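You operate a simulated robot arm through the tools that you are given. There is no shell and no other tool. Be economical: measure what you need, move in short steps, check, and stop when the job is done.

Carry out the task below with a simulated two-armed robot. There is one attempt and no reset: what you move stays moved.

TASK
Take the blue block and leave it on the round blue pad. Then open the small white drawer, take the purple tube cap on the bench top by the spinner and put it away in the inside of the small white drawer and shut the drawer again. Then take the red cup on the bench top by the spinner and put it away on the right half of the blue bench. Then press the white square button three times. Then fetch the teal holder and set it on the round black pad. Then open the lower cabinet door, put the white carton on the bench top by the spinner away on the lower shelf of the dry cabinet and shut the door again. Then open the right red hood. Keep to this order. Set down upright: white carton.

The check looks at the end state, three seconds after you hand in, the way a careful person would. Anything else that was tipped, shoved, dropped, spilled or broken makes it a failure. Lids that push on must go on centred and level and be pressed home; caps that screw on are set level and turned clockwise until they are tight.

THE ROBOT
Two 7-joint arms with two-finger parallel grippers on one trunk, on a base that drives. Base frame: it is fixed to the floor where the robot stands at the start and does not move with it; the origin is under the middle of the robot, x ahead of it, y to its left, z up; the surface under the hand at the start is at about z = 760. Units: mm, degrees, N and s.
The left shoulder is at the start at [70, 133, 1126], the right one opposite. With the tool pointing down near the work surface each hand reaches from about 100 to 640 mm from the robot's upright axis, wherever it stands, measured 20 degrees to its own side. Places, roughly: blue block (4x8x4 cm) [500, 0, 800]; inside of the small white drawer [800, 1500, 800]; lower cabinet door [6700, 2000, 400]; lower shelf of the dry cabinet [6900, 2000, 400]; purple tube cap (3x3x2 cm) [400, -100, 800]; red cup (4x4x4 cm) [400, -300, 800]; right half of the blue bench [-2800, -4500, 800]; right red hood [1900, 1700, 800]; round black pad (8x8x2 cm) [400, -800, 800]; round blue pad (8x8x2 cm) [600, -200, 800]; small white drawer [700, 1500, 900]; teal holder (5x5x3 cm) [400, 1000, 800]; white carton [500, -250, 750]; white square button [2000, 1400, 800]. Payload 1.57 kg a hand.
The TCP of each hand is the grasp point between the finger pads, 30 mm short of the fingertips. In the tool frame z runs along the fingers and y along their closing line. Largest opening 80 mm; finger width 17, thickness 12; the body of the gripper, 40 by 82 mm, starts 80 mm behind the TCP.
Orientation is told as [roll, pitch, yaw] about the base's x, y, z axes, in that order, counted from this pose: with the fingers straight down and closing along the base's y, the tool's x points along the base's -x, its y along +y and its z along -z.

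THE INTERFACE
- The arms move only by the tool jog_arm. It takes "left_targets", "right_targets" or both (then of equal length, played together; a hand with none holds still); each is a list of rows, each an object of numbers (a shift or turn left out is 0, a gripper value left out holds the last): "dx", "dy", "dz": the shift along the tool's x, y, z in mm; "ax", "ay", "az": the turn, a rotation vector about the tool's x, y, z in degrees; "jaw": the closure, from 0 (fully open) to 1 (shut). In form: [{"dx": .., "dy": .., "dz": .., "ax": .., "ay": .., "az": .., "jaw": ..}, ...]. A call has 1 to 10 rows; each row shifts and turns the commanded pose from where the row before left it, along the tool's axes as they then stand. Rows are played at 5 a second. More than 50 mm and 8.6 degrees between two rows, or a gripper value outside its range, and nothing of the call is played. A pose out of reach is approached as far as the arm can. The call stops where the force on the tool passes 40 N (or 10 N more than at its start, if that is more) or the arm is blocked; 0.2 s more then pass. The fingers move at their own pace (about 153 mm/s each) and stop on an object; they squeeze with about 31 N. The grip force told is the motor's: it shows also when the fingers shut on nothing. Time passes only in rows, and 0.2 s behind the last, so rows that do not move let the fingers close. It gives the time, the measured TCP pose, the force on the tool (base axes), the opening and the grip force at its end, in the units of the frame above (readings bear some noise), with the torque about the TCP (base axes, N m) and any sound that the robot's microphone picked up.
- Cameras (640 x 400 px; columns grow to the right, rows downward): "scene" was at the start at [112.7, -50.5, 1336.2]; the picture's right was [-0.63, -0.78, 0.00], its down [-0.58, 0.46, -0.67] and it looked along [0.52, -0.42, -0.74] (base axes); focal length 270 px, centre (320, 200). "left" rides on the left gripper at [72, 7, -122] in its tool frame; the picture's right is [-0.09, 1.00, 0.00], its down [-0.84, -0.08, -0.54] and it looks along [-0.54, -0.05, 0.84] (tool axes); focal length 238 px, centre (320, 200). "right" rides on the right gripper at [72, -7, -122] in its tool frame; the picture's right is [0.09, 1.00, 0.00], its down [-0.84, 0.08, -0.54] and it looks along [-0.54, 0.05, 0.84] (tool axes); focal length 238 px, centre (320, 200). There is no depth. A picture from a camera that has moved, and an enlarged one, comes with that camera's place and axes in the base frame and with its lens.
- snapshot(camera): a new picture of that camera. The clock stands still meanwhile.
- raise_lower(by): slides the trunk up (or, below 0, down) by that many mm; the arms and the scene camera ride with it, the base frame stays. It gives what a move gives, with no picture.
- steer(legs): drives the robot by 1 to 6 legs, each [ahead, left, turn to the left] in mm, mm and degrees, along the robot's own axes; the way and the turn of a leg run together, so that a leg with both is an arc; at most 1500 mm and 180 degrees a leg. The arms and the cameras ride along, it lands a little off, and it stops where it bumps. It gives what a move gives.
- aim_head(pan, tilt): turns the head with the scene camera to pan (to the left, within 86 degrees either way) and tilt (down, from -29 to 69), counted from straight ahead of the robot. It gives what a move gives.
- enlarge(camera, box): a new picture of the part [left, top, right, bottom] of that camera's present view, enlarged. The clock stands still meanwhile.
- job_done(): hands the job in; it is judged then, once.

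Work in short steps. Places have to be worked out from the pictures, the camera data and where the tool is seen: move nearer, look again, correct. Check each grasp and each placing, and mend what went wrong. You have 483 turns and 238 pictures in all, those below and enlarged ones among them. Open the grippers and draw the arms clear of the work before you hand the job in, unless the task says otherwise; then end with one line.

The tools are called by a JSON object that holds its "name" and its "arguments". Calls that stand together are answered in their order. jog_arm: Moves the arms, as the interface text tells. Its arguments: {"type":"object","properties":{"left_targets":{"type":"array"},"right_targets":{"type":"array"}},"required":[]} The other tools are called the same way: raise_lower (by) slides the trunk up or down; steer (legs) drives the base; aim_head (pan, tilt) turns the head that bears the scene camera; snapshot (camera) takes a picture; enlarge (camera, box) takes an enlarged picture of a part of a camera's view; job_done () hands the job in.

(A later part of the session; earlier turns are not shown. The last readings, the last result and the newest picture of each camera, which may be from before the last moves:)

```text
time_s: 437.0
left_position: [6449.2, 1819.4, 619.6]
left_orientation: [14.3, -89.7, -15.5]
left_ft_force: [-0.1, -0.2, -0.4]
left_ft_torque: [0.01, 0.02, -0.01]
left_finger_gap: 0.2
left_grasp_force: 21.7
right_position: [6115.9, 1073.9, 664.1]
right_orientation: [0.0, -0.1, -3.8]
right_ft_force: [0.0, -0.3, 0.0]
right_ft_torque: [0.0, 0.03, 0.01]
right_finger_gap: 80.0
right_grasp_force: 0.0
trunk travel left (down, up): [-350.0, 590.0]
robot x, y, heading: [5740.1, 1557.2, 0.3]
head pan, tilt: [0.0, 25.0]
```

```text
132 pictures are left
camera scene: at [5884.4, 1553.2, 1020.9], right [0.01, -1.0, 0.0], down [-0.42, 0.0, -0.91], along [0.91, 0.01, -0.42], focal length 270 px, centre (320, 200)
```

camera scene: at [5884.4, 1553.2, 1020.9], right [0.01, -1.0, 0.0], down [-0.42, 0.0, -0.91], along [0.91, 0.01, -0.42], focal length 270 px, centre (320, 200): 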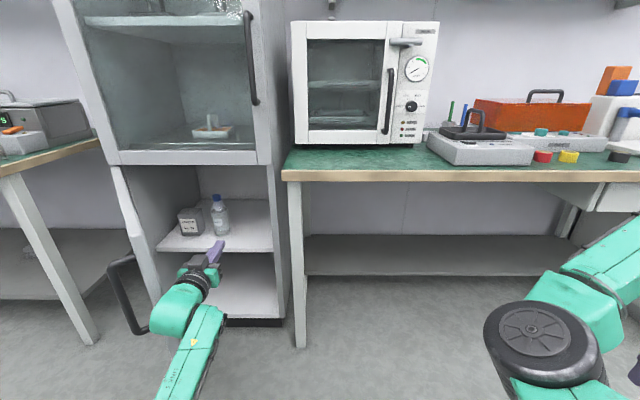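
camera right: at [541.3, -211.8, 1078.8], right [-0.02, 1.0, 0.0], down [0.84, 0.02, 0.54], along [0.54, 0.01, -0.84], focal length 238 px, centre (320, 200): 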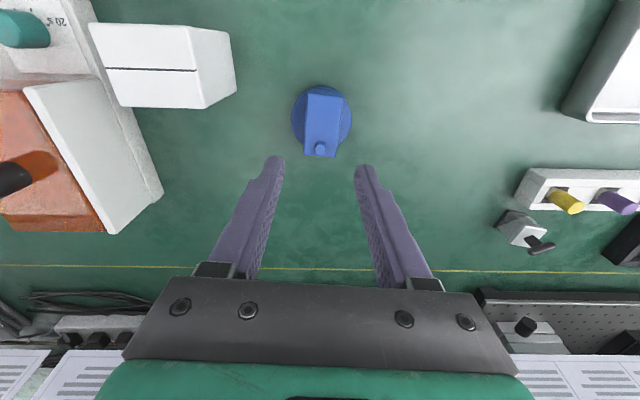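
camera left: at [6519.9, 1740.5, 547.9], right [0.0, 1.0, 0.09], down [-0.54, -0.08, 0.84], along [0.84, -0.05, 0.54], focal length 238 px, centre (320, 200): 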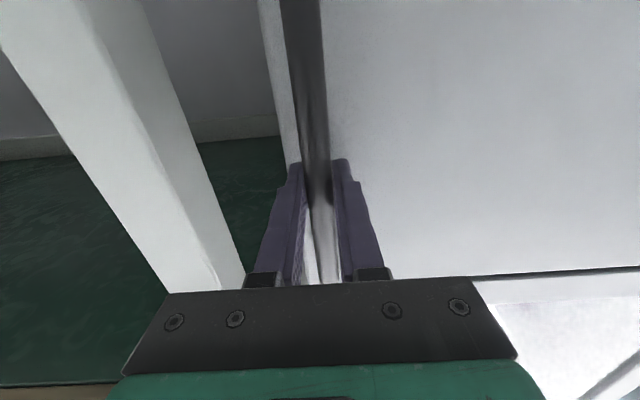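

Now properly inside. I'll push left in 12 mm rows.

{"name": "jog_arm", "arguments": {"left_targets": [{"dy": 12}, {"dy": 12}, {"dy": 12}, {"dy": 12}, {"dy": 12}, {"dy": 12}, {"dy": 12}, {"dy": 12}, {"dy": 12}, {"dy": 12}]}}

{"name": "snapshot", "arguments": {"camera": "scene"}}

```text
time_s: 439.2
left_position: [6453.2, 1938.3, 618.4]
left_orientation: [11.7, -89.7, -12.9]
left_ft_force: [-0.3, 0.8, -0.6]
left_ft_torque: [0.0, 0.0, 0.0]
left_finger_gap: 0.0
left_grasp_force: 21.5
right_position: [6114.9, 1074.3, 664.1]
right_orientation: [0.0, -0.1, -3.8]
right_ft_force: [0.1, -0.1, -0.5]
right_ft_torque: [-0.02, -0.02, 0.03]
right_finger_gap: 80.2
right_grasp_force: 0.0
trunk travel left (down, up): [-350.0, 590.0]
robot x, y, heading: [5745.4, 1550.8, 0.6]
head pan, tilt: [0.0, 25.0]
```

```text
131 pictures are left
camera scene: at [5884.5, 1553.4, 1020.9], right [0.01, -1.0, 0.0], down [-0.42, 0.0, -0.91], along [0.91, 0.01, -0.42], focal length 270 px, centre (320, 200)
```

scene: 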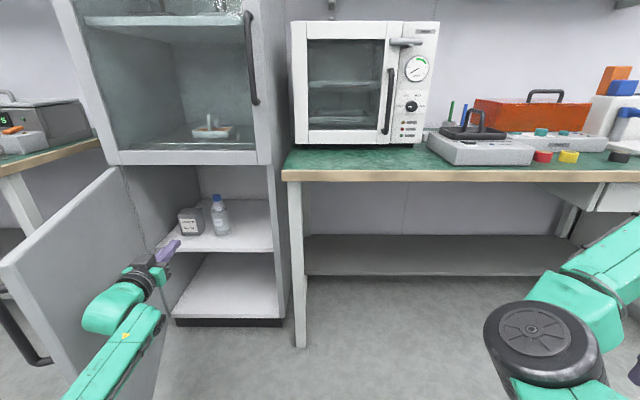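

The door is opening well. I'll push another 100 mm.

{"name": "jog_arm", "arguments": {"left_targets": [{"dy": 12}, {"dy": 12}, {"dy": 12}, {"dy": 12}, {"dy": 12}, {"dy": 12}, {"dy": 12}, {"dy": 12}, {"dy": 12}]}}

{"name": "snapshot", "arguments": {"camera": "scene"}}

```text
time_s: 441.2
left_position: [6456.5, 2033.1, 620.0]
left_orientation: [22.9, -89.7, -24.1]
left_ft_force: [-0.6, 0.5, -0.5]
left_ft_torque: [0.02, -0.02, 0.0]
left_finger_gap: 0.3
left_grasp_force: 21.3
left hand out of reach, approached as far as the arm can: row 9
right_position: [6116.2, 1074.5, 663.8]
right_orientation: [0.1, 0.0, -3.9]
right_ft_force: [-0.5, 0.0, 0.5]
right_ft_torque: [-0.01, 0.03, 0.03]
right_finger_gap: 80.2
right_grasp_force: 0.0
trunk travel left (down, up): [-350.0, 590.0]
robot x, y, heading: [5741.1, 1551.5, 0.5]
head pan, tilt: [0.0, 25.0]
```

```text
130 pictures are left
camera scene: at [5884.5, 1553.3, 1020.9], right [0.01, -1.0, 0.0], down [-0.42, 0.0, -0.91], along [0.91, 0.01, -0.42], focal length 270 px, centre (320, 200)
```

scene: 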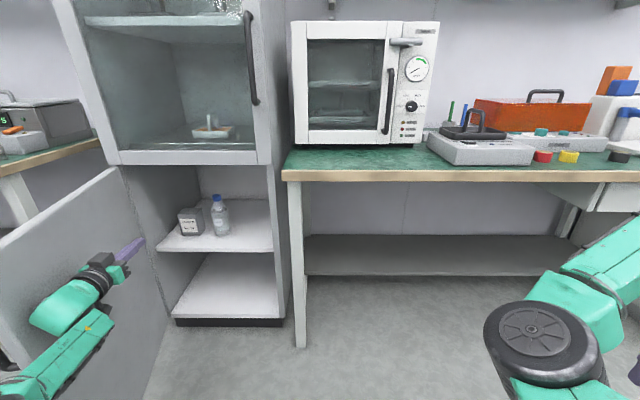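

The door is close to 90° open. The camera hangs under the hand, so an oblique pitch (about -50°) will suit both bench and shelf. I'll retract from the door, restore the hand pitch and raise the trunk.

{"name": "jog_arm", "arguments": {"left_targets": [{"dy": -15}, {"dy": -35}, {"dy": -40}, {"dy": -40}, {"dy": -40}, {"dz": -40}, {"dz": -40}, {"dz": -40}, {"dz": -40}]}}

{"name": "snapshot", "arguments": {"camera": "scene"}}

```text
time_s: 443.2
left_position: [6295.3, 1867.4, 620.0]
left_orientation: [27.8, -89.6, -29.0]
left_ft_force: [0.9, 0.0, -0.3]
left_ft_torque: [0.02, 0.0, 0.02]
left_finger_gap: 0.1
left_grasp_force: 21.7
right_position: [6115.4, 1074.4, 663.6]
right_orientation: [0.1, -0.1, -3.8]
right_ft_force: [0.0, 0.8, 0.2]
right_ft_torque: [0.01, 0.01, 0.02]
right_finger_gap: 80.1
right_grasp_force: 0.2
trunk travel left (down, up): [-350.0, 590.0]
robot x, y, heading: [5741.5, 1555.4, 0.5]
head pan, tilt: [0.0, 25.0]
```

```text
129 pictures are left
camera scene: at [5884.0, 1553.1, 1021.0], right [0.01, -1.0, 0.0], down [-0.42, 0.0, -0.91], along [0.91, 0.01, -0.42], focal length 270 px, centre (320, 200)
```

scene: 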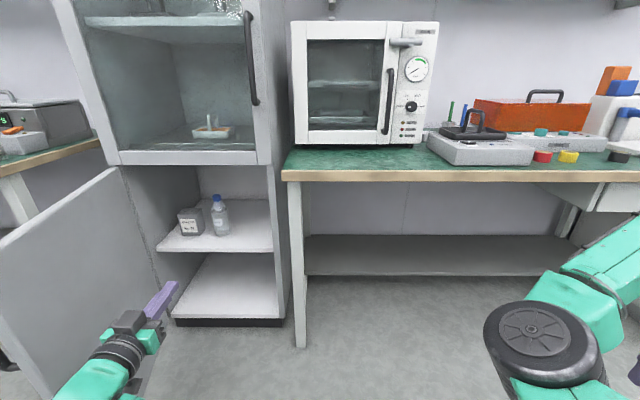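

The mid-shelf surface is at z≈438 with the compartment top near 762. I'll bring the hand to a -50° pitch nearer the body and raise the trunk.

{"name": "jog_arm", "arguments": {"left_targets": [{"dz": -35, "dy": -30}, {"dz": -30, "dy": -35, "ay": 4}, {"dz": -20, "dy": -40, "ay": 6}, {"dy": -40, "ay": 6}, {"dy": -40, "ay": 6}, {"dy": -10, "ay": 6}, {"ay": 6}, {"ay": 6}]}}

{"name": "raise_lower", "arguments": {"by": 350}}

```text
time_s: 445.0
left_position: [6203.5, 1678.9, 612.6]
left_orientation: [2.8, -48.7, -3.4]
left_ft_force: [1.1, 0.1, 0.1]
left_ft_torque: [0.01, 0.01, 0.03]
left_finger_gap: 0.0
left_grasp_force: 21.1
right_position: [6115.3, 1073.7, 664.6]
right_orientation: [0.1, 0.0, -3.7]
right_ft_force: [1.0, -0.7, 0.3]
right_ft_torque: [-0.02, -0.02, -0.01]
right_finger_gap: 80.2
right_grasp_force: 0.0
trunk travel left (down, up): [-350.0, 590.0]
robot x, y, heading: [5741.2, 1556.5, 0.1]
head pan, tilt: [0.0, 25.0]
```

```text
time_s: 448.4
left_position: [6206.5, 1680.1, 969.2]
left_orientation: [2.8, -49.6, -3.2]
left_ft_force: [-0.3, 0.6, -0.1]
left_ft_torque: [0.02, 0.03, 0.03]
left_finger_gap: 0.0
left_grasp_force: 21.2
right_position: [6115.6, 1073.8, 1015.0]
right_orientation: [0.0, 0.0, -3.9]
right_ft_force: [0.5, -0.7, 0.7]
right_ft_torque: [-0.03, 0.0, -0.02]
right_finger_gap: 80.1
right_grasp_force: 0.1
trunk travel left (down, up): [-700.0, 240.0]
robot x, y, heading: [5740.9, 1554.3, 0.6]
head pan, tilt: [0.0, 25.0]
```

I'll slide right along the aisle to y≈-2980.

{"name": "steer", "arguments": {"legs": [[0, -1480, -0.5], [0, -1480, 0], [0, -1480, 0]]}}

```text
time_s: 469.6
left_position: [6187.1, -2777.0, 969.4]
left_orientation: [2.8, -49.6, -5.1]
left_ft_force: [0.2, -0.4, -0.1]
left_ft_torque: [0.03, 0.03, 0.04]
left_finger_gap: 0.3
left_grasp_force: 20.8
right_position: [6076.7, -3380.1, 1014.6]
right_orientation: [0.0, 0.0, -5.7]
right_ft_force: [0.3, 0.0, -0.5]
right_ft_torque: [-0.02, -0.03, -0.01]
right_finger_gap: 79.9
right_grasp_force: 0.1
trunk travel left (down, up): [-700.0, 240.0]
robot x, y, heading: [5717.8, -2887.2, -1.5]
head pan, tilt: [0.0, 25.0]
```

I'll back along the corridor toward x≈1400.

{"name": "steer", "arguments": {"legs": [[-1440, -60, 1.5], [-1450, 0, 0], [-1450, 0, 0]]}}

```text
time_s: 490.0
left_position: [1926.9, -2821.6, 968.7]
left_orientation: [3.1, -49.7, -2.7]
left_ft_force: [-0.2, 0.1, 0.2]
left_ft_torque: [-0.01, 0.0, 0.03]
left_finger_gap: 0.0
left_grasp_force: 21.9
right_position: [1843.4, -3429.1, 1014.3]
right_orientation: [0.0, 0.0, -3.0]
right_ft_force: [-0.2, 0.4, 0.1]
right_ft_torque: [-0.02, 0.0, 0.02]
right_finger_gap: 79.8
right_grasp_force: 0.0
trunk travel left (down, up): [-700.0, 240.0]
robot x, y, heading: [1464.8, -2956.2, 1.1]
head pan, tilt: [0.0, 25.0]
```

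I'll continue back to x≈-595, then slide left to the carton's position.

{"name": "steer", "arguments": {"legs": [[-1040, 0, -1], [-1020, 0, 0], [0, 1260, 0]]}}

```text
time_s: 506.1
left_position: [-67.4, -1605.6, 968.8]
left_orientation: [3.1, -49.5, -6.3]
left_ft_force: [0.7, -0.2, -0.2]
left_ft_torque: [-0.01, -0.02, 0.0]
left_finger_gap: 0.2
left_grasp_force: 21.6
right_position: [-189.7, -2206.3, 1014.8]
right_orientation: [0.1, 0.0, -6.9]
right_ft_force: [0.0, 0.0, 0.4]
right_ft_torque: [-0.01, -0.03, -0.01]
right_finger_gap: 80.0
right_grasp_force: 0.1
trunk travel left (down, up): [-700.0, 240.0]
robot x, y, heading: [-539.3, -1706.1, -2.8]
head pan, tilt: [0.0, 25.0]
```

Continuing left to y≈-440, then I'll approach the bench.

{"name": "steer", "arguments": {"legs": [[-40, 1265, 2.8], [560, 0, 0]]}}

{"name": "snapshot", "arguments": {"camera": "left"}}

{"name": "aim_head", "arguments": {"pan": 0, "tilt": 50}}

{"name": "snapshot", "arguments": {"camera": "scene"}}

```text
time_s: 515.3
left_position: [497.3, -353.7, 968.3]
left_orientation: [3.1, -49.6, -5.4]
left_ft_force: [-1.0, -0.1, 0.8]
left_ft_torque: [-0.01, 0.0, -0.01]
left_finger_gap: 0.0
left_grasp_force: 21.8
right_position: [384.3, -956.2, 1014.1]
right_orientation: [0.0, -0.1, -5.8]
right_ft_force: [-0.5, -0.1, -0.5]
right_ft_torque: [0.0, 0.0, 0.01]
right_finger_gap: 80.0
right_grasp_force: 0.0
trunk travel left (down, up): [-700.0, 240.0]
robot x, y, heading: [27.9, -466.9, -1.5]
head pan, tilt: [0.0, 25.0]
```

```text
128 pictures are left
camera left: at [357.5, -339.6, 993.7], right [0.11, 0.99, 0.11], down [0.12, -0.12, 0.99], along [0.99, -0.1, -0.13], focal length 238 px, centre (320, 200)
```

left: 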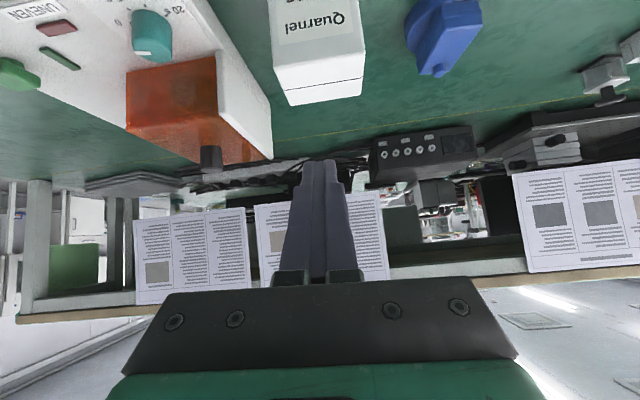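

```text
time_s: 516.2
left_position: [497.3, -353.8, 968.1]
left_orientation: [3.2, -49.6, -5.4]
left_ft_force: [-0.1, 0.2, -0.1]
left_ft_torque: [0.02, 0.0, -0.03]
left_finger_gap: 0.0
left_grasp_force: 21.2
right_position: [383.2, -956.1, 1014.6]
right_orientation: [0.0, 0.0, -5.9]
right_ft_force: [0.2, -0.6, 0.2]
right_ft_torque: [0.0, -0.01, 0.0]
right_finger_gap: 79.8
right_grasp_force: 0.0
trunk travel left (down, up): [-700.0, 240.0]
robot x, y, heading: [29.5, -461.1, -1.2]
head pan, tilt: [0.0, 50.0]
```

```text
127 pictures are left
camera scene: at [156.2, -468.9, 1333.5], right [-0.03, -1.0, 0.0], down [-0.77, 0.02, -0.64], along [0.64, -0.02, -0.77], focal length 270 px, centre (320, 200)
```

scene: 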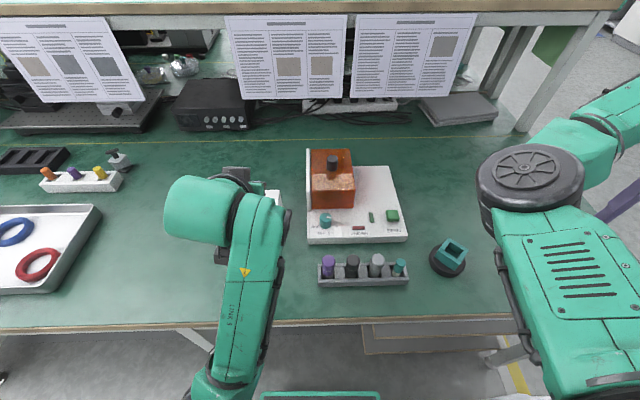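

The hand is tilted a couple of degrees off. I'll square it to the carton, open fully and move to a pre-grasp point about 110 mm short along the approach line.

{"name": "jog_arm", "arguments": {"left_targets": [{"az": -2.5, "ax": 0.15, "jaw": 0}, {"dx": 20, "dy": 3, "dz": 5}, {"dx": 20, "dy": 3, "dz": 5}, {"dx": 20, "dy": 2}, {"dx": 10}, {}]}}

{"name": "snapshot", "arguments": {"camera": "left"}}

{"name": "snapshot", "arguments": {"camera": "scene"}}

```text
time_s: 517.6
left_position: [459.0, -342.4, 906.9]
left_orientation: [0.1, -49.6, -1.6]
left_ft_force: [0.2, -0.2, -1.1]
left_ft_torque: [0.0, -0.01, 0.0]
left_finger_gap: 80.0
left_grasp_force: 0.1
right_position: [384.7, -956.1, 1014.0]
right_orientation: [0.0, -0.1, -5.8]
right_ft_force: [0.2, 0.7, 0.7]
right_ft_torque: [0.05, -0.01, 0.03]
right_finger_gap: 80.1
right_grasp_force: 0.0
trunk travel left (down, up): [-700.0, 240.0]
robot x, y, heading: [27.8, -462.4, -1.9]
head pan, tilt: [0.0, 50.0]
```

```text
126 pictures are left
camera left: at [319.5, -332.3, 931.8], right [0.09, 0.99, 0.07], down [0.13, -0.08, 0.99], along [0.99, -0.08, -0.13], focal length 238 px, centre (320, 200)
```

left: 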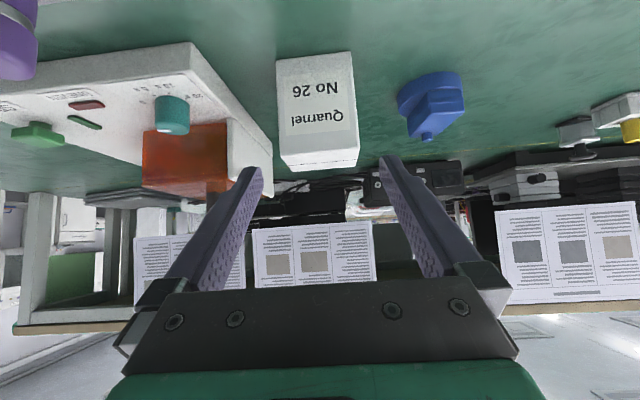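

```text
125 pictures are left
camera scene: at [156.5, -468.9, 1333.4], right [-0.03, -1.0, 0.0], down [-0.77, 0.02, -0.64], along [0.64, -0.02, -0.77], focal length 270 px, centre (320, 200)
```

scene: 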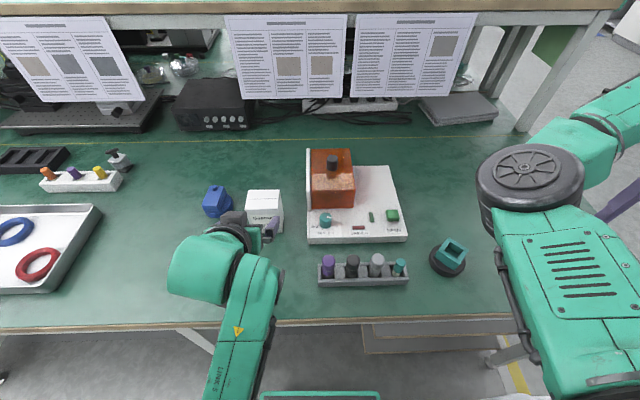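

The carton centre is y≈-347, width about 72 mm. I'll align and advance partway, then check the finger clearance.

{"name": "jog_arm", "arguments": {"left_targets": [{"dx": 4.5, "dy": -2.5}, {"dz": 20}, {"dz": 20}, {"dz": 15}, {}]}}

{"name": "snapshot", "arguments": {"camera": "left"}}

{"name": "enlarge", "arguments": {"camera": "scene", "box": [190, 160, 320, 260]}}

```text
time_s: 518.8
left_position: [499.4, -347.4, 869.1]
left_orientation: [0.0, -49.7, -1.6]
left_ft_force: [-0.2, 0.6, 0.6]
left_ft_torque: [0.04, 0.0, -0.01]
left_finger_gap: 79.8
left_grasp_force: 0.1
right_position: [385.6, -957.6, 1014.8]
right_orientation: [0.0, -0.1, -5.8]
right_ft_force: [-0.1, 0.0, 0.6]
right_ft_torque: [-0.01, -0.01, -0.01]
right_finger_gap: 80.1
right_grasp_force: 0.0
trunk travel left (down, up): [-700.0, 240.0]
robot x, y, heading: [25.8, -466.4, -1.5]
head pan, tilt: [0.0, 50.0]
```

```text
124 pictures are left
camera left: at [360.0, -336.3, 895.2], right [0.09, 0.99, 0.07], down [0.13, -0.08, 0.99], along [0.99, -0.08, -0.13], focal length 238 px, centre (320, 200)
```

left: 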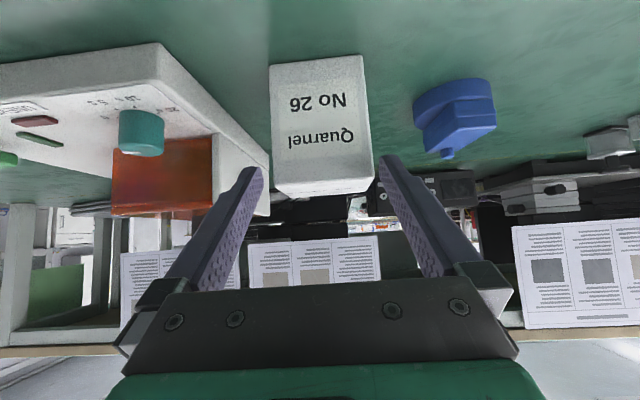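

```text
4.00 times, centred on (255, 210) of scene
camera zoom: at [156.1, -469.0, 1333.5], right [-0.03, -1.0, 0.0], down [-0.77, 0.02, -0.64], along [0.64, -0.02, -0.77], focal length 1079 px, centre (580, 160)
```

zoom: 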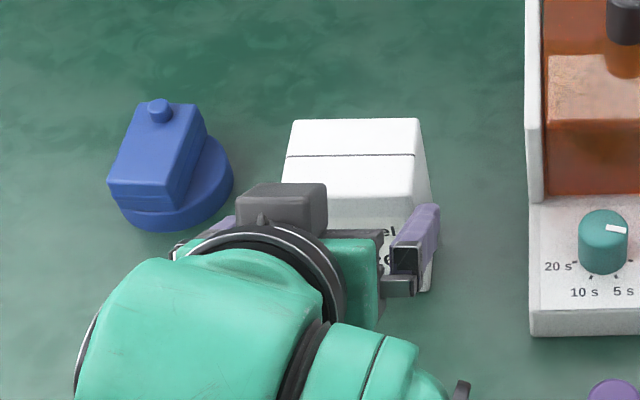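

The gaps on both sides are even. I'll advance the remaining 80 mm and close.

{"name": "jog_arm", "arguments": {"left_targets": [{"dz": 15}, {"dz": 20}, {"dz": 20}, {"dz": 15}, {"dz": 8}, {}, {"jaw": 1}, {"jaw": 1}, {"jaw": 1}]}}

{"name": "snapshot", "arguments": {"camera": "left"}}

```text
time_s: 520.8
left_position: [555.9, -349.0, 820.5]
left_orientation: [0.0, -49.8, -1.6]
left_ft_force: [0.4, -0.5, -0.2]
left_ft_torque: [-0.07, -0.05, 0.0]
left_finger_gap: 74.5
left_grasp_force: 30.7
right_position: [384.5, -956.7, 1013.9]
right_orientation: [0.0, 0.0, -5.7]
right_ft_force: [0.3, -0.3, 0.0]
right_ft_torque: [0.02, -0.02, 0.0]
right_finger_gap: 79.9
right_grasp_force: 0.0
trunk travel left (down, up): [-700.0, 240.0]
robot x, y, heading: [30.0, -462.8, -1.5]
head pan, tilt: [0.0, 50.0]
```

```text
122 pictures are left
camera left: at [417.9, -338.4, 844.4], right [0.09, 0.99, 0.07], down [0.13, -0.08, 0.99], along [0.99, -0.08, -0.13], focal length 238 px, centre (320, 200)
```

left: 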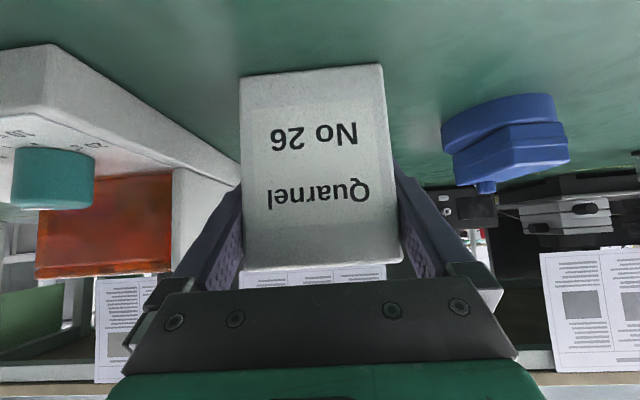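

Carton gripped (74.5 mm). I'll lift it straight up.

{"name": "jog_arm", "arguments": {"left_targets": [{"dx": -15, "dz": -13}, {"dx": -30, "dz": -26}, {"dx": -30, "dz": -26}, {"dx": -30, "dz": -26}, {"dx": -15, "dz": -13}, {}]}}

{"name": "snapshot", "arguments": {"camera": "left"}}

{"name": "snapshot", "arguments": {"camera": "scene"}}

```text
time_s: 522.2
left_position: [557.7, -331.7, 967.9]
left_orientation: [5.7, -48.8, -4.8]
left_ft_force: [0.5, -0.3, -1.1]
left_ft_torque: [-0.02, -0.02, -0.01]
left_finger_gap: 75.0
left_grasp_force: 30.9
right_position: [385.4, -956.0, 1014.0]
right_orientation: [0.0, 0.1, -5.9]
right_ft_force: [-0.7, 0.6, 0.1]
right_ft_torque: [-0.04, -0.02, 0.03]
right_finger_gap: 79.9
right_grasp_force: 0.0
trunk travel left (down, up): [-700.0, 240.0]
robot x, y, heading: [30.3, -465.2, -1.6]
head pan, tilt: [0.0, 50.0]
```

```text
121 pictures are left
camera left: at [418.3, -324.2, 995.5], right [0.07, 0.99, 0.13], down [0.14, -0.14, 0.98], along [0.99, -0.05, -0.15], focal length 238 px, centre (320, 200)
```

left: 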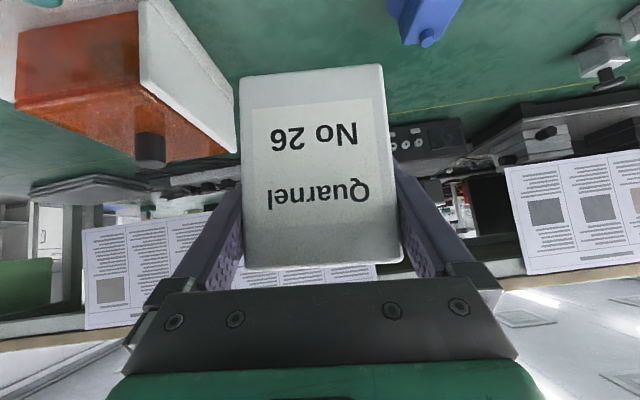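

```text
120 pictures are left
camera scene: at [156.5, -468.9, 1333.4], right [-0.03, -1.0, 0.0], down [-0.77, 0.02, -0.64], along [0.64, -0.02, -0.77], focal length 270 px, centre (320, 200)
```

scene: 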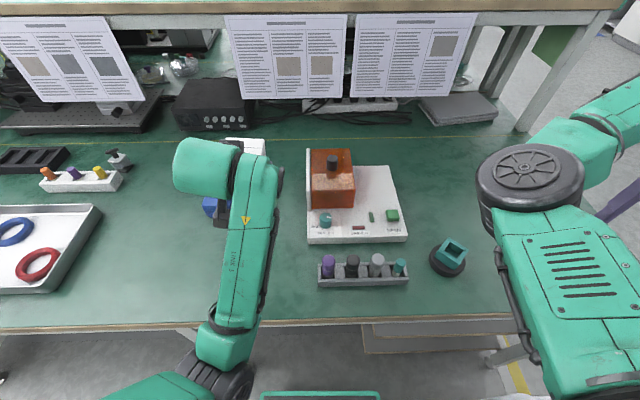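

Carton lifted cleanly. I'll draw it back toward the robot before driving.

{"name": "jog_arm", "arguments": {"left_targets": [{"dx": 19, "dz": -23}, {"dx": 19, "dz": -23}, {"dx": 19, "dz": -23}, {}]}}

{"name": "steer", "arguments": {"legs": [[-620, 0, 1.5], [0, -1250, 0], [0, -1250, 0]]}}

```text
time_s: 523.2
left_position: [469.5, -337.8, 978.3]
left_orientation: [4.7, -50.1, -4.6]
left_ft_force: [0.5, 0.2, -1.9]
left_ft_torque: [0.0, 0.02, 0.01]
left_finger_gap: 74.6
left_grasp_force: 31.2
right_position: [386.0, -956.4, 1013.5]
right_orientation: [0.0, -0.1, -5.8]
right_ft_force: [-0.1, -0.3, 0.5]
right_ft_torque: [0.02, 0.03, 0.0]
right_finger_gap: 80.1
right_grasp_force: 0.0
trunk travel left (down, up): [-700.0, 240.0]
robot x, y, heading: [28.5, -463.1, -1.6]
head pan, tilt: [0.0, 50.0]
```

```text
time_s: 538.7
left_position: [-100.3, -2852.8, 975.7]
left_orientation: [4.7, -49.5, -1.7]
left_ft_force: [-0.1, -0.5, -1.5]
left_ft_torque: [-0.02, 0.0, 0.0]
left_finger_gap: 74.7
left_grasp_force: 31.2
right_position: [-146.0, -3472.7, 1014.3]
right_orientation: [0.0, -0.1, -2.4]
right_ft_force: [0.1, -0.1, 0.5]
right_ft_torque: [0.02, 0.0, -0.04]
right_finger_gap: 80.1
right_grasp_force: 0.0
trunk travel left (down, up): [-700.0, 240.0]
robot x, y, heading: [-533.7, -3001.6, 1.8]
head pan, tilt: [0.0, 50.0]
```

I'll drive forward along the corridor.

{"name": "steer", "arguments": {"legs": [[1450, 0, -1.8], [1450, 0, 0], [1450, 0, 0]]}}

```text
time_s: 559.6
left_position: [4257.8, -2748.0, 975.3]
left_orientation: [4.9, -49.5, -1.5]
left_ft_force: [0.5, -0.4, -1.2]
left_ft_torque: [0.02, -0.03, -0.03]
left_finger_gap: 74.8
left_grasp_force: 30.7
right_position: [4216.3, -3369.4, 1014.7]
right_orientation: [0.0, 0.0, -2.2]
right_ft_force: [0.8, -0.2, -0.1]
right_ft_torque: [0.0, -0.01, 0.0]
right_finger_gap: 80.2
right_grasp_force: 0.0
trunk travel left (down, up): [-700.0, 240.0]
robot x, y, heading: [3829.9, -2898.5, 2.1]
head pan, tilt: [0.0, 50.0]
```

Continuing round the table end and up the aisle.

{"name": "steer", "arguments": {"legs": [[950, -80, -2], [930, 0, 0], [0, 1480, 0], [0, 1480, 0]]}}

```text
time_s: 583.0
left_position: [6140.2, 139.7, 975.3]
left_orientation: [4.9, -49.5, -3.4]
left_ft_force: [0.0, 0.6, -1.4]
left_ft_torque: [0.05, -0.01, -0.04]
left_finger_gap: 74.7
left_grasp_force: 31.1
right_position: [6078.8, -480.6, 1014.8]
right_orientation: [0.0, 0.0, -4.1]
right_ft_force: [0.3, 0.1, 0.5]
right_ft_torque: [0.01, 0.02, 0.02]
right_finger_gap: 79.9
right_grasp_force: 0.0
trunk travel left (down, up): [-700.0, 240.0]
robot x, y, heading: [5702.2, -2.1, 0.1]
head pan, tilt: [0.0, 50.0]
```

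On course. I'll drive to y≈1650 in front of the cabinet and look.

{"name": "steer", "arguments": {"legs": [[0, 1400, 0], [0, 250, 0]]}}

{"name": "aim_head", "arguments": {"pan": 15, "tilt": 40}}

{"name": "snapshot", "arguments": {"camera": "scene"}}

```text
time_s: 591.6
left_position: [6128.1, 1830.0, 975.8]
left_orientation: [5.1, -49.5, -3.3]
left_ft_force: [-0.6, -0.3, -2.5]
left_ft_torque: [0.01, 0.0, 0.01]
left_finger_gap: 74.6
left_grasp_force: 30.3
right_position: [6069.5, 1211.8, 1013.8]
right_orientation: [0.1, -0.1, -3.8]
right_ft_force: [0.1, 0.1, 0.3]
right_ft_torque: [0.02, -0.03, 0.01]
right_finger_gap: 80.3
right_grasp_force: 0.1
trunk travel left (down, up): [-700.0, 240.0]
robot x, y, heading: [5694.4, 1690.5, 0.5]
head pan, tilt: [0.0, 50.0]
```

```text
time_s: 592.4
left_position: [6128.7, 1831.0, 974.8]
left_orientation: [4.9, -49.5, -3.4]
left_ft_force: [-0.7, -0.4, -2.2]
left_ft_torque: [-0.02, 0.01, 0.0]
left_finger_gap: 74.4
left_grasp_force: 30.7
right_position: [6068.6, 1211.4, 1014.7]
right_orientation: [0.0, 0.0, -3.8]
right_ft_force: [-0.6, -0.2, -1.0]
right_ft_torque: [0.03, 0.02, 0.02]
right_finger_gap: 80.0
right_grasp_force: 0.1
trunk travel left (down, up): [-700.0, 240.0]
robot x, y, heading: [5697.2, 1689.9, 0.4]
head pan, tilt: [15.0, 40.0]
```

```text
119 pictures are left
camera scene: at [5827.4, 1712.7, 1347.6], right [0.27, -0.96, 0.0], down [-0.62, -0.17, -0.77], along [0.74, 0.2, -0.64], focal length 270 px, centre (320, 200)
```

scene: 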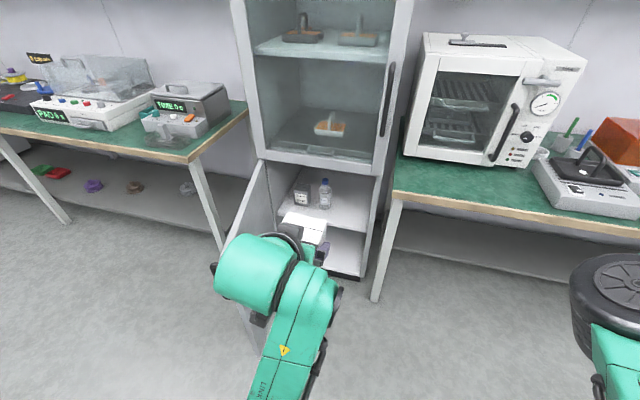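

Nothing is in the way below. I'll lower the trunk 340 mm.

{"name": "raise_lower", "arguments": {"by": -340}}

{"name": "aim_head", "arguments": {"pan": 10, "tilt": 30}}

{"name": "snapshot", "arguments": {"camera": "scene"}}

{"name": "snapshot", "arguments": {"camera": "left"}}

```text
time_s: 595.7
left_position: [6127.5, 1830.6, 634.4]
left_orientation: [5.1, -49.4, -3.1]
left_ft_force: [0.5, -0.6, -2.0]
left_ft_torque: [-0.04, 0.03, 0.01]
left_finger_gap: 74.7
left_grasp_force: 30.6
right_position: [6068.1, 1210.8, 674.8]
right_orientation: [-0.1, 0.1, -3.8]
right_ft_force: [0.5, -0.6, 0.2]
right_ft_torque: [-0.04, -0.02, 0.01]
right_finger_gap: 79.9
right_grasp_force: 0.0
trunk travel left (down, up): [-360.0, 580.0]
robot x, y, heading: [5692.1, 1693.3, 0.8]
head pan, tilt: [15.0, 40.0]
```

```text
time_s: 596.4
left_position: [6128.6, 1830.9, 635.3]
left_orientation: [5.0, -49.4, -3.2]
left_ft_force: [0.3, 1.1, -0.7]
left_ft_torque: [0.0, -0.01, 0.0]
left_finger_gap: 74.7
left_grasp_force: 30.8
right_position: [6068.0, 1212.2, 674.8]
right_orientation: [0.0, 0.0, -3.9]
right_ft_force: [0.8, -0.6, -0.2]
right_ft_torque: [0.01, -0.03, -0.01]
right_finger_gap: 80.0
right_grasp_force: 0.1
trunk travel left (down, up): [-360.0, 580.0]
robot x, y, heading: [5696.7, 1691.5, 0.5]
head pan, tilt: [10.0, 30.0]
```

```text
118 pictures are left
camera scene: at [5834.3, 1706.4, 1022.9], right [0.18, -0.98, 0.0], down [-0.49, -0.09, -0.87], along [0.85, 0.16, -0.5], focal length 270 px, centre (320, 200)
```

scene: 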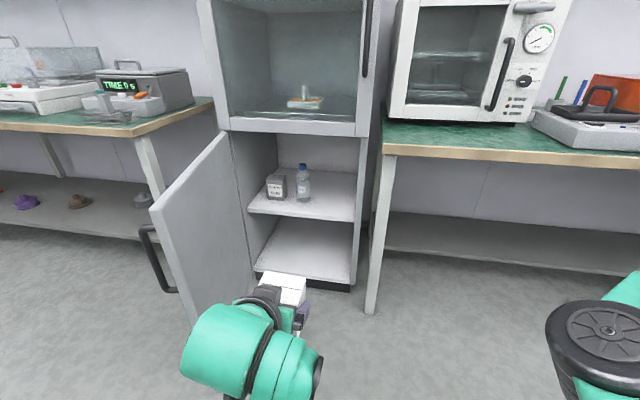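

```text
117 pictures are left
camera left: at [5989.0, 1835.9, 660.4], right [0.05, 0.99, 0.13], down [0.13, -0.13, 0.98], along [0.99, -0.03, -0.14], focal length 238 px, centre (320, 200)
```

left: 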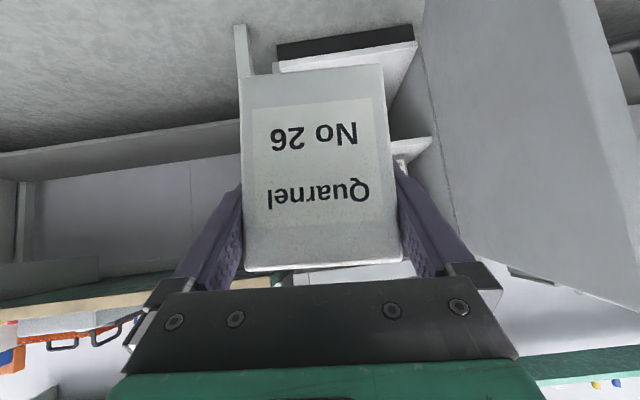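

The shelf front edge is at x≈6693, z≈438, spanning y 1737–2159, with the bottle's right side near y≈1925. I'll aim the carton at about (6755,1820). First I'll level the hand and drive 310 mm closer.

{"name": "jog_arm", "arguments": {"left_targets": [{"ax": 2.1, "az": -2.5, "ay": -0.3}, {"dy": -6}, {}]}}

{"name": "steer", "arguments": {"legs": [[310, 0, 0]]}}

{"name": "snapshot", "arguments": {"camera": "scene"}}

{"name": "aim_head", "arguments": {"pan": -40, "tilt": 30}}

{"name": "snapshot", "arguments": {"camera": "scene"}}

```text
time_s: 597.2
left_position: [6130.0, 1828.7, 634.5]
left_orientation: [1.8, -50.3, -0.7]
left_ft_force: [0.0, 0.0, -2.5]
left_ft_torque: [-0.01, -0.03, 0.0]
left_finger_gap: 75.0
left_grasp_force: 30.8
right_position: [6065.8, 1211.7, 673.9]
right_orientation: [0.0, 0.0, -3.8]
right_ft_force: [-0.3, -0.5, -0.3]
right_ft_torque: [-0.01, 0.01, 0.0]
right_finger_gap: 79.8
right_grasp_force: 0.1
trunk travel left (down, up): [-360.0, 580.0]
robot x, y, heading: [5696.7, 1687.4, 0.5]
head pan, tilt: [10.0, 30.0]
```

```text
time_s: 599.3
left_position: [6435.5, 1829.8, 632.9]
left_orientation: [2.0, -49.8, -0.9]
left_ft_force: [0.7, 0.9, -2.2]
left_ft_torque: [0.05, 0.01, 0.03]
left_finger_gap: 74.4
left_grasp_force: 31.2
right_position: [6374.2, 1213.9, 673.9]
right_orientation: [0.0, 0.0, -3.8]
right_ft_force: [-0.1, 0.2, -0.3]
right_ft_torque: [-0.01, 0.0, 0.06]
right_finger_gap: 80.2
right_grasp_force: 0.1
trunk travel left (down, up): [-360.0, 580.0]
robot x, y, heading: [5997.8, 1690.3, 0.4]
head pan, tilt: [10.0, 30.0]
```

```text
116 pictures are left
camera scene: at [6140.4, 1708.7, 1022.8], right [0.18, -0.98, 0.0], down [-0.49, -0.09, -0.87], along [0.85, 0.16, -0.5], focal length 270 px, centre (320, 200)
```

scene: 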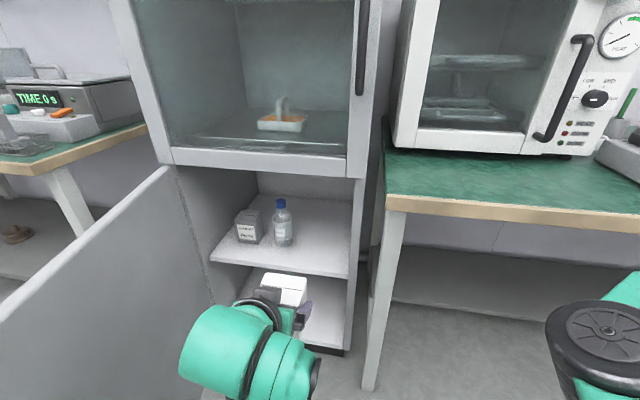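

```text
time_s: 600.5
left_position: [6435.3, 1830.9, 632.2]
left_orientation: [2.2, -49.9, -1.0]
left_ft_force: [0.0, 0.4, -1.8]
left_ft_torque: [0.02, -0.03, -0.01]
left_finger_gap: 74.6
left_grasp_force: 30.7
right_position: [6374.0, 1213.7, 674.3]
right_orientation: [-0.1, 0.0, -3.8]
right_ft_force: [0.1, -0.8, 0.5]
right_ft_torque: [-0.01, 0.01, 0.0]
right_finger_gap: 79.9
right_grasp_force: 0.0
trunk travel left (down, up): [-360.0, 580.0]
robot x, y, heading: [6000.2, 1693.3, 0.5]
head pan, tilt: [-40.0, 30.0]
```

```text
115 pictures are left
camera scene: at [6120.7, 1634.7, 1022.9], right [-0.64, -0.77, 0.0], down [-0.39, 0.32, -0.87], along [0.67, -0.55, -0.5], focal length 270 px, centre (320, 200)
```

scene: 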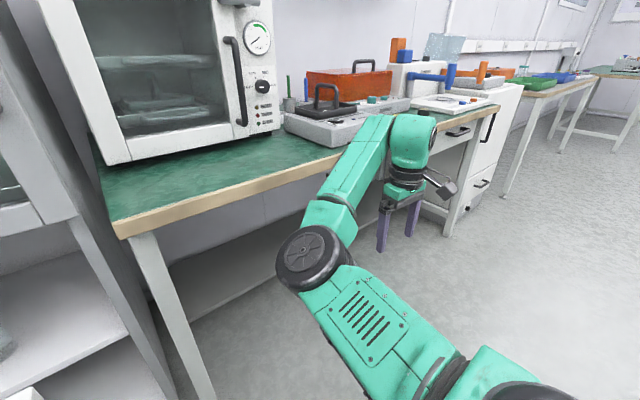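

The right arm is clear of the bench. I'll trim the last bit of roll and move the carton forward and down toward the shelf, stopping partway to check.

{"name": "jog_arm", "arguments": {"left_targets": [{"ax": 0.9, "az": -1.0, "dy": -5}, {"dz": 40, "dx": -14, "dy": -2}, {"dz": 40, "dx": -14, "dy": -2}, {"dz": 40, "dx": -14}, {"dz": 40, "dx": -14}, {}]}}

{"name": "aim_head", "arguments": {"pan": 15, "tilt": 30}}

{"name": "snapshot", "arguments": {"camera": "scene"}}

{"name": "snapshot", "arguments": {"camera": "left"}}

```text
time_s: 601.9
left_position: [6592.9, 1826.3, 573.5]
left_orientation: [0.1, -50.0, 0.6]
left_ft_force: [0.1, 0.2, -1.1]
left_ft_torque: [0.03, 0.01, 0.01]
left_finger_gap: 74.5
left_grasp_force: 30.7
right_position: [6373.5, 1213.1, 675.5]
right_orientation: [0.1, 0.1, -3.9]
right_ft_force: [1.0, -0.1, 0.2]
right_ft_torque: [0.0, -0.03, 0.02]
right_finger_gap: 80.1
right_grasp_force: 0.0
trunk travel left (down, up): [-360.0, 580.0]
robot x, y, heading: [5998.0, 1691.1, 0.3]
head pan, tilt: [-40.0, 30.0]
```

```text
time_s: 603.1
left_position: [6592.5, 1826.1, 572.9]
left_orientation: [0.1, -49.9, 0.6]
left_ft_force: [0.3, -0.6, -1.8]
left_ft_torque: [-0.02, -0.03, -0.02]
left_finger_gap: 74.5
left_grasp_force: 31.1
right_position: [6373.4, 1213.1, 674.2]
right_orientation: [0.0, 0.1, -3.8]
right_ft_force: [0.9, 0.9, -0.1]
right_ft_torque: [0.03, 0.0, 0.06]
right_finger_gap: 80.2
right_grasp_force: 0.1
trunk travel left (down, up): [-360.0, 580.0]
robot x, y, heading: [5997.7, 1689.7, 0.4]
head pan, tilt: [15.0, 30.0]
```

```text
114 pictures are left
camera scene: at [6138.2, 1716.3, 1022.9], right [0.27, -0.96, 0.0], down [-0.48, -0.13, -0.87], along [0.83, 0.23, -0.5], focal length 270 px, centre (320, 200)
```

scene: 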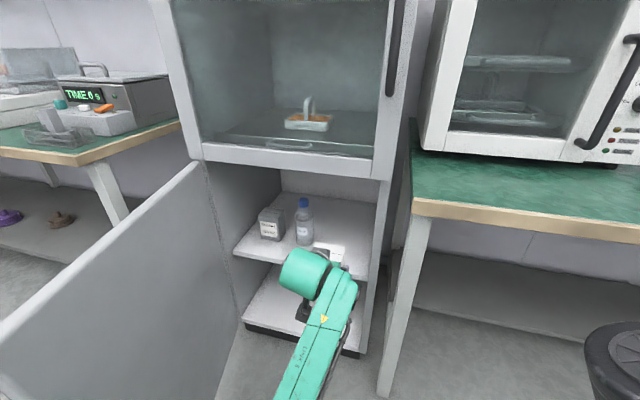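

```text
113 pictures are left
camera left: at [6453.0, 1832.1, 598.0], right [0.05, 1.0, 0.07], down [0.12, -0.08, 0.99], along [0.99, -0.04, -0.13], focal length 238 px, centre (320, 200)
```

left: 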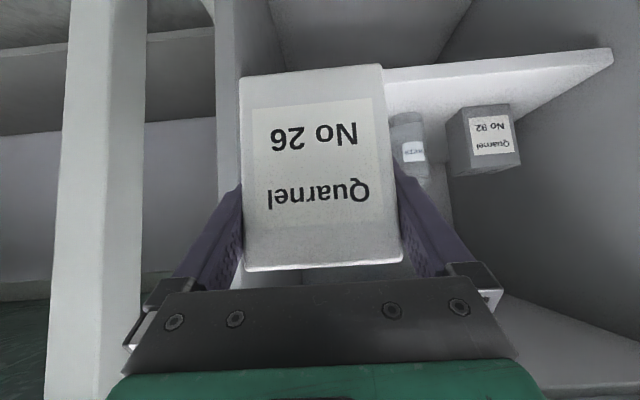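

Level and well aligned between the right wall (y≈1740) and the bottle (y≈1926). I'll continue in over the shelf to TCP (6751,1822,510).

{"name": "jog_arm", "arguments": {"left_targets": [{"dz": 40, "dx": -13.5, "dy": -1.5}, {"dz": 40, "dx": -13.5, "dy": -1.5}, {"dz": 40, "dx": -13.5, "dy": -1.5}, {"dz": 40, "dx": -13.5, "dy": -1.5}, {}]}}

{"name": "snapshot", "arguments": {"camera": "scene"}}

{"name": "snapshot", "arguments": {"camera": "left"}}

```text
time_s: 604.3
left_position: [6742.1, 1819.2, 512.2]
left_orientation: [-0.3, -49.9, 0.8]
left_ft_force: [0.1, 0.4, -1.9]
left_ft_torque: [0.01, 0.01, 0.01]
left_finger_gap: 74.7
left_grasp_force: 31.0
left hand out of reach, approached as far as the arm can: row 4
right_position: [6372.9, 1212.3, 674.1]
right_orientation: [0.1, 0.0, -3.8]
right_ft_force: [0.3, 0.3, 0.1]
right_ft_torque: [-0.01, 0.02, 0.02]
right_finger_gap: 80.3
right_grasp_force: 0.0
trunk travel left (down, up): [-360.0, 580.0]
robot x, y, heading: [6000.2, 1692.3, 0.3]
head pan, tilt: [15.0, 30.0]
```

```text
112 pictures are left
camera scene: at [6138.2, 1716.3, 1022.9], right [0.27, -0.96, 0.0], down [-0.48, -0.13, -0.87], along [0.83, 0.23, -0.5], focal length 270 px, centre (320, 200)
```

scene: 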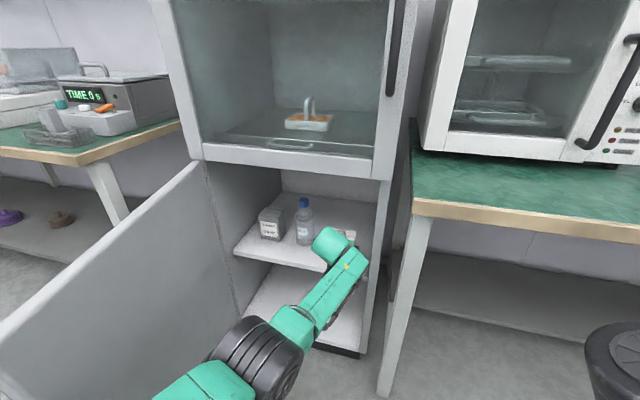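

```text
111 pictures are left
camera left: at [6601.3, 1825.1, 537.0], right [0.05, 1.0, 0.07], down [0.12, -0.07, 0.99], along [0.99, -0.04, -0.13], focal length 238 px, centre (320, 200)
```

left: 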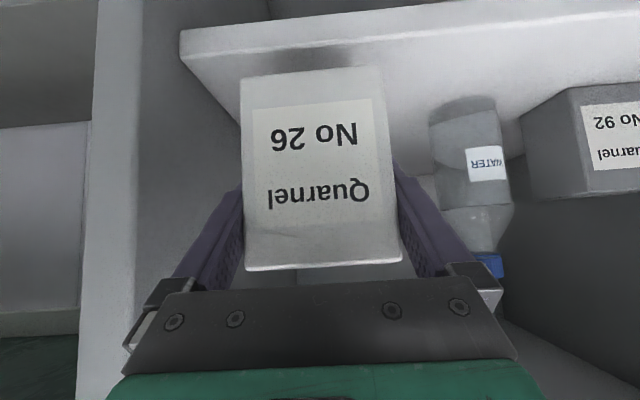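

The carton is over the shelf with about 13 mm to go, but the arm is at its limit. I'll ease the base forward 35 mm for margin.

{"name": "steer", "arguments": {"legs": [[35, 0, 0]]}}

{"name": "jog_arm", "arguments": {"left_targets": [{"dx": 3, "dz": 2.6}, {"dx": 3, "dz": 2.6}, {}]}}

```text
time_s: 605.2
left_position: [6776.9, 1819.7, 511.0]
left_orientation: [-0.2, -49.8, 0.7]
left_ft_force: [-0.4, -0.8, -2.6]
left_ft_torque: [0.01, 0.04, -0.01]
left_finger_gap: 74.7
left_grasp_force: 31.2
right_position: [6410.0, 1214.2, 672.9]
right_orientation: [0.1, 0.1, -3.8]
right_ft_force: [0.5, -0.4, -0.5]
right_ft_torque: [0.03, -0.01, -0.02]
right_finger_gap: 80.1
right_grasp_force: 0.1
trunk travel left (down, up): [-360.0, 580.0]
robot x, y, heading: [6038.5, 1693.6, 0.6]
head pan, tilt: [15.0, 30.0]
```

```text
time_s: 606.0
left_position: [6778.2, 1818.2, 504.3]
left_orientation: [-0.2, -49.9, 0.7]
left_ft_force: [-0.3, -0.7, -1.9]
left_ft_torque: [0.01, 0.03, -0.01]
left_finger_gap: 74.8
left_grasp_force: 30.5
right_position: [6410.3, 1214.4, 673.9]
right_orientation: [0.0, 0.0, -3.8]
right_ft_force: [1.0, -1.4, -0.5]
right_ft_torque: [0.01, 0.02, 0.03]
right_finger_gap: 80.2
right_grasp_force: 0.1
trunk travel left (down, up): [-360.0, 580.0]
robot x, y, heading: [6033.4, 1694.1, 0.6]
head pan, tilt: [15.0, 30.0]
```

I'll lower in 2 mm steps to contact.

{"name": "jog_arm", "arguments": {"left_targets": [{"dx": 1.5, "dz": 1.3}, {"dx": 1.5, "dz": 1.3}, {"dx": 1.5, "dz": 1.3}, {}]}}

```text
time_s: 607.0
left_position: [6777.6, 1819.0, 498.6]
left_orientation: [-0.2, -49.7, 0.7]
left_ft_force: [-0.1, -1.0, -2.0]
left_ft_torque: [0.01, 0.02, -0.01]
left_finger_gap: 74.8
left_grasp_force: 31.0
right_position: [6409.8, 1215.8, 673.9]
right_orientation: [0.0, 0.0, -3.8]
right_ft_force: [-0.1, 0.0, 0.6]
right_ft_torque: [0.0, -0.02, 0.01]
right_finger_gap: 80.1
right_grasp_force: 0.0
trunk travel left (down, up): [-360.0, 580.0]
robot x, y, heading: [6034.8, 1693.3, 0.6]
head pan, tilt: [15.0, 30.0]
```

{"name": "jog_arm", "arguments": {"left_targets": [{"dx": 1.5, "dz": 1.3}, {"dx": 1.5, "dz": 1.3}, {"dx": 1.5, "dz": 1.3}, {"dx": 1.5, "dz": 1.3}, {}]}}

{"name": "snapshot", "arguments": {"camera": "left"}}

```text
time_s: 608.2
left_position: [6777.8, 1818.7, 491.0]
left_orientation: [-0.2, -49.9, 0.6]
left_ft_force: [-0.2, 0.0, -1.4]
left_ft_torque: [-0.01, 0.01, -0.03]
left_finger_gap: 74.8
left_grasp_force: 30.9
right_position: [6410.4, 1214.2, 673.3]
right_orientation: [0.1, 0.0, -3.8]
right_ft_force: [-0.1, -0.7, 0.7]
right_ft_torque: [-0.01, 0.01, -0.03]
right_finger_gap: 80.0
right_grasp_force: 0.0
trunk travel left (down, up): [-360.0, 580.0]
robot x, y, heading: [6037.4, 1694.5, 0.4]
head pan, tilt: [15.0, 30.0]
```

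```text
110 pictures are left
camera left: at [6637.1, 1825.1, 515.3], right [0.05, 1.0, 0.07], down [0.13, -0.07, 0.99], along [0.99, -0.04, -0.13], focal length 238 px, centre (320, 200)
```

left: 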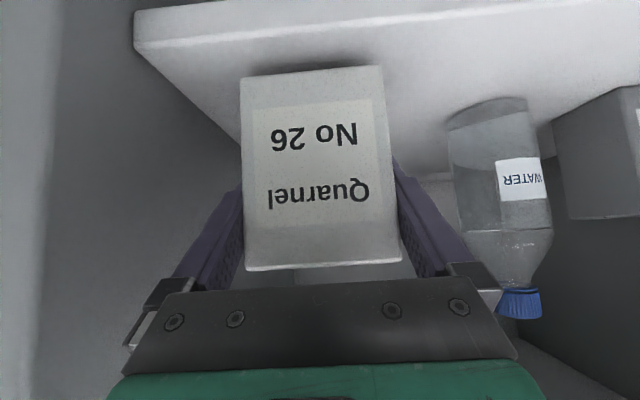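

No contact yet; the shadow shows it's very close. Continuing.

{"name": "jog_arm", "arguments": {"left_targets": [{"dx": 1.5, "dz": 1.3}, {"dx": 1.5, "dz": 1.3}, {"dx": 1.5, "dz": 1.3}, {}]}}

```text
time_s: 609.2
left_position: [6777.0, 1819.2, 484.4]
left_orientation: [-0.4, -49.8, 0.7]
left_ft_force: [-0.2, -0.2, -1.6]
left_ft_torque: [-0.01, 0.03, 0.0]
left_finger_gap: 74.6
left_grasp_force: 31.3
right_position: [6409.6, 1215.2, 673.8]
right_orientation: [0.0, 0.0, -3.9]
right_ft_force: [0.0, 0.1, -0.5]
right_ft_torque: [0.01, -0.02, -0.01]
right_finger_gap: 79.9
right_grasp_force: 0.0
trunk travel left (down, up): [-360.0, 580.0]
robot x, y, heading: [6034.4, 1691.3, 0.5]
head pan, tilt: [15.0, 30.0]
```

{"name": "jog_arm", "arguments": {"left_targets": [{"dx": 1.5, "dz": 1.3}, {"dx": 1.5, "dz": 1.3}, {"dx": 1.5, "dz": 1.3}, {}]}}

{"name": "snapshot", "arguments": {"camera": "left"}}

```text
time_s: 610.2
left_position: [6777.4, 1819.3, 480.5]
left_orientation: [-0.4, -50.0, 0.7]
left_ft_force: [0.8, -1.6, 3.7]
left_ft_torque: [0.14, 0.07, 0.0]
left_finger_gap: 74.7
left_grasp_force: 31.4
right_position: [6408.4, 1214.1, 674.3]
right_orientation: [0.0, 0.0, -3.9]
right_ft_force: [0.0, -0.9, 0.5]
right_ft_torque: [0.03, 0.03, 0.0]
right_finger_gap: 80.1
right_grasp_force: 0.1
trunk travel left (down, up): [-360.0, 580.0]
robot x, y, heading: [6032.2, 1697.6, 0.6]
head pan, tilt: [15.0, 30.0]
```

```text
109 pictures are left
camera left: at [6637.4, 1825.6, 503.7], right [0.05, 1.0, 0.07], down [0.12, -0.07, 0.99], along [0.99, -0.04, -0.13], focal length 238 px, centre (320, 200)
```

left: 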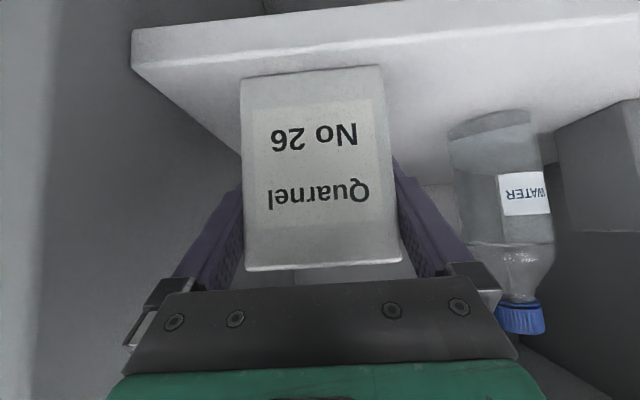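

Touching (force up by about 5 N). I'll settle 1 mm more and open the fingers.

{"name": "jog_arm", "arguments": {"left_targets": [{"dx": 0.8, "dz": 0.7}, {}, {"jaw": 0}, {"jaw": 0}, {}]}}

{"name": "snapshot", "arguments": {"camera": "left"}}

```text
time_s: 611.4
left_position: [6777.0, 1818.5, 477.8]
left_orientation: [-0.2, -49.9, 0.7]
left_ft_force: [0.1, -0.3, 0.1]
left_ft_torque: [-0.02, -0.02, 0.01]
left_finger_gap: 79.7
left_grasp_force: 0.1
right_position: [6409.5, 1214.5, 673.9]
right_orientation: [0.0, -0.1, -3.7]
right_ft_force: [0.1, -0.6, 0.3]
right_ft_torque: [0.0, 0.01, 0.01]
right_finger_gap: 79.9
right_grasp_force: 0.1
trunk travel left (down, up): [-360.0, 580.0]
robot x, y, heading: [6033.6, 1692.7, 0.5]
head pan, tilt: [15.0, 30.0]
```

```text
108 pictures are left
camera left: at [6636.8, 1826.1, 501.3], right [0.05, 1.0, 0.07], down [0.13, -0.07, 0.99], along [0.99, -0.04, -0.13], focal length 238 px, centre (320, 200)
```

left: 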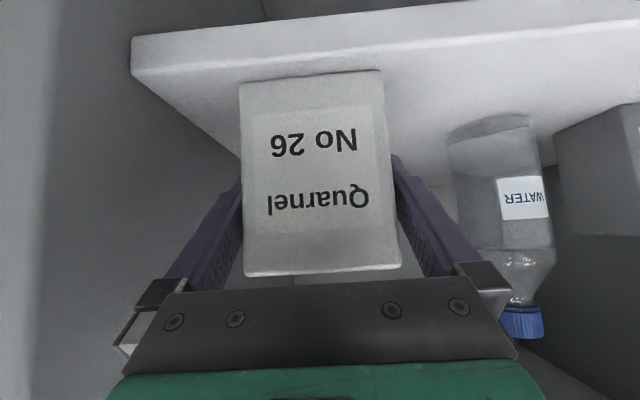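

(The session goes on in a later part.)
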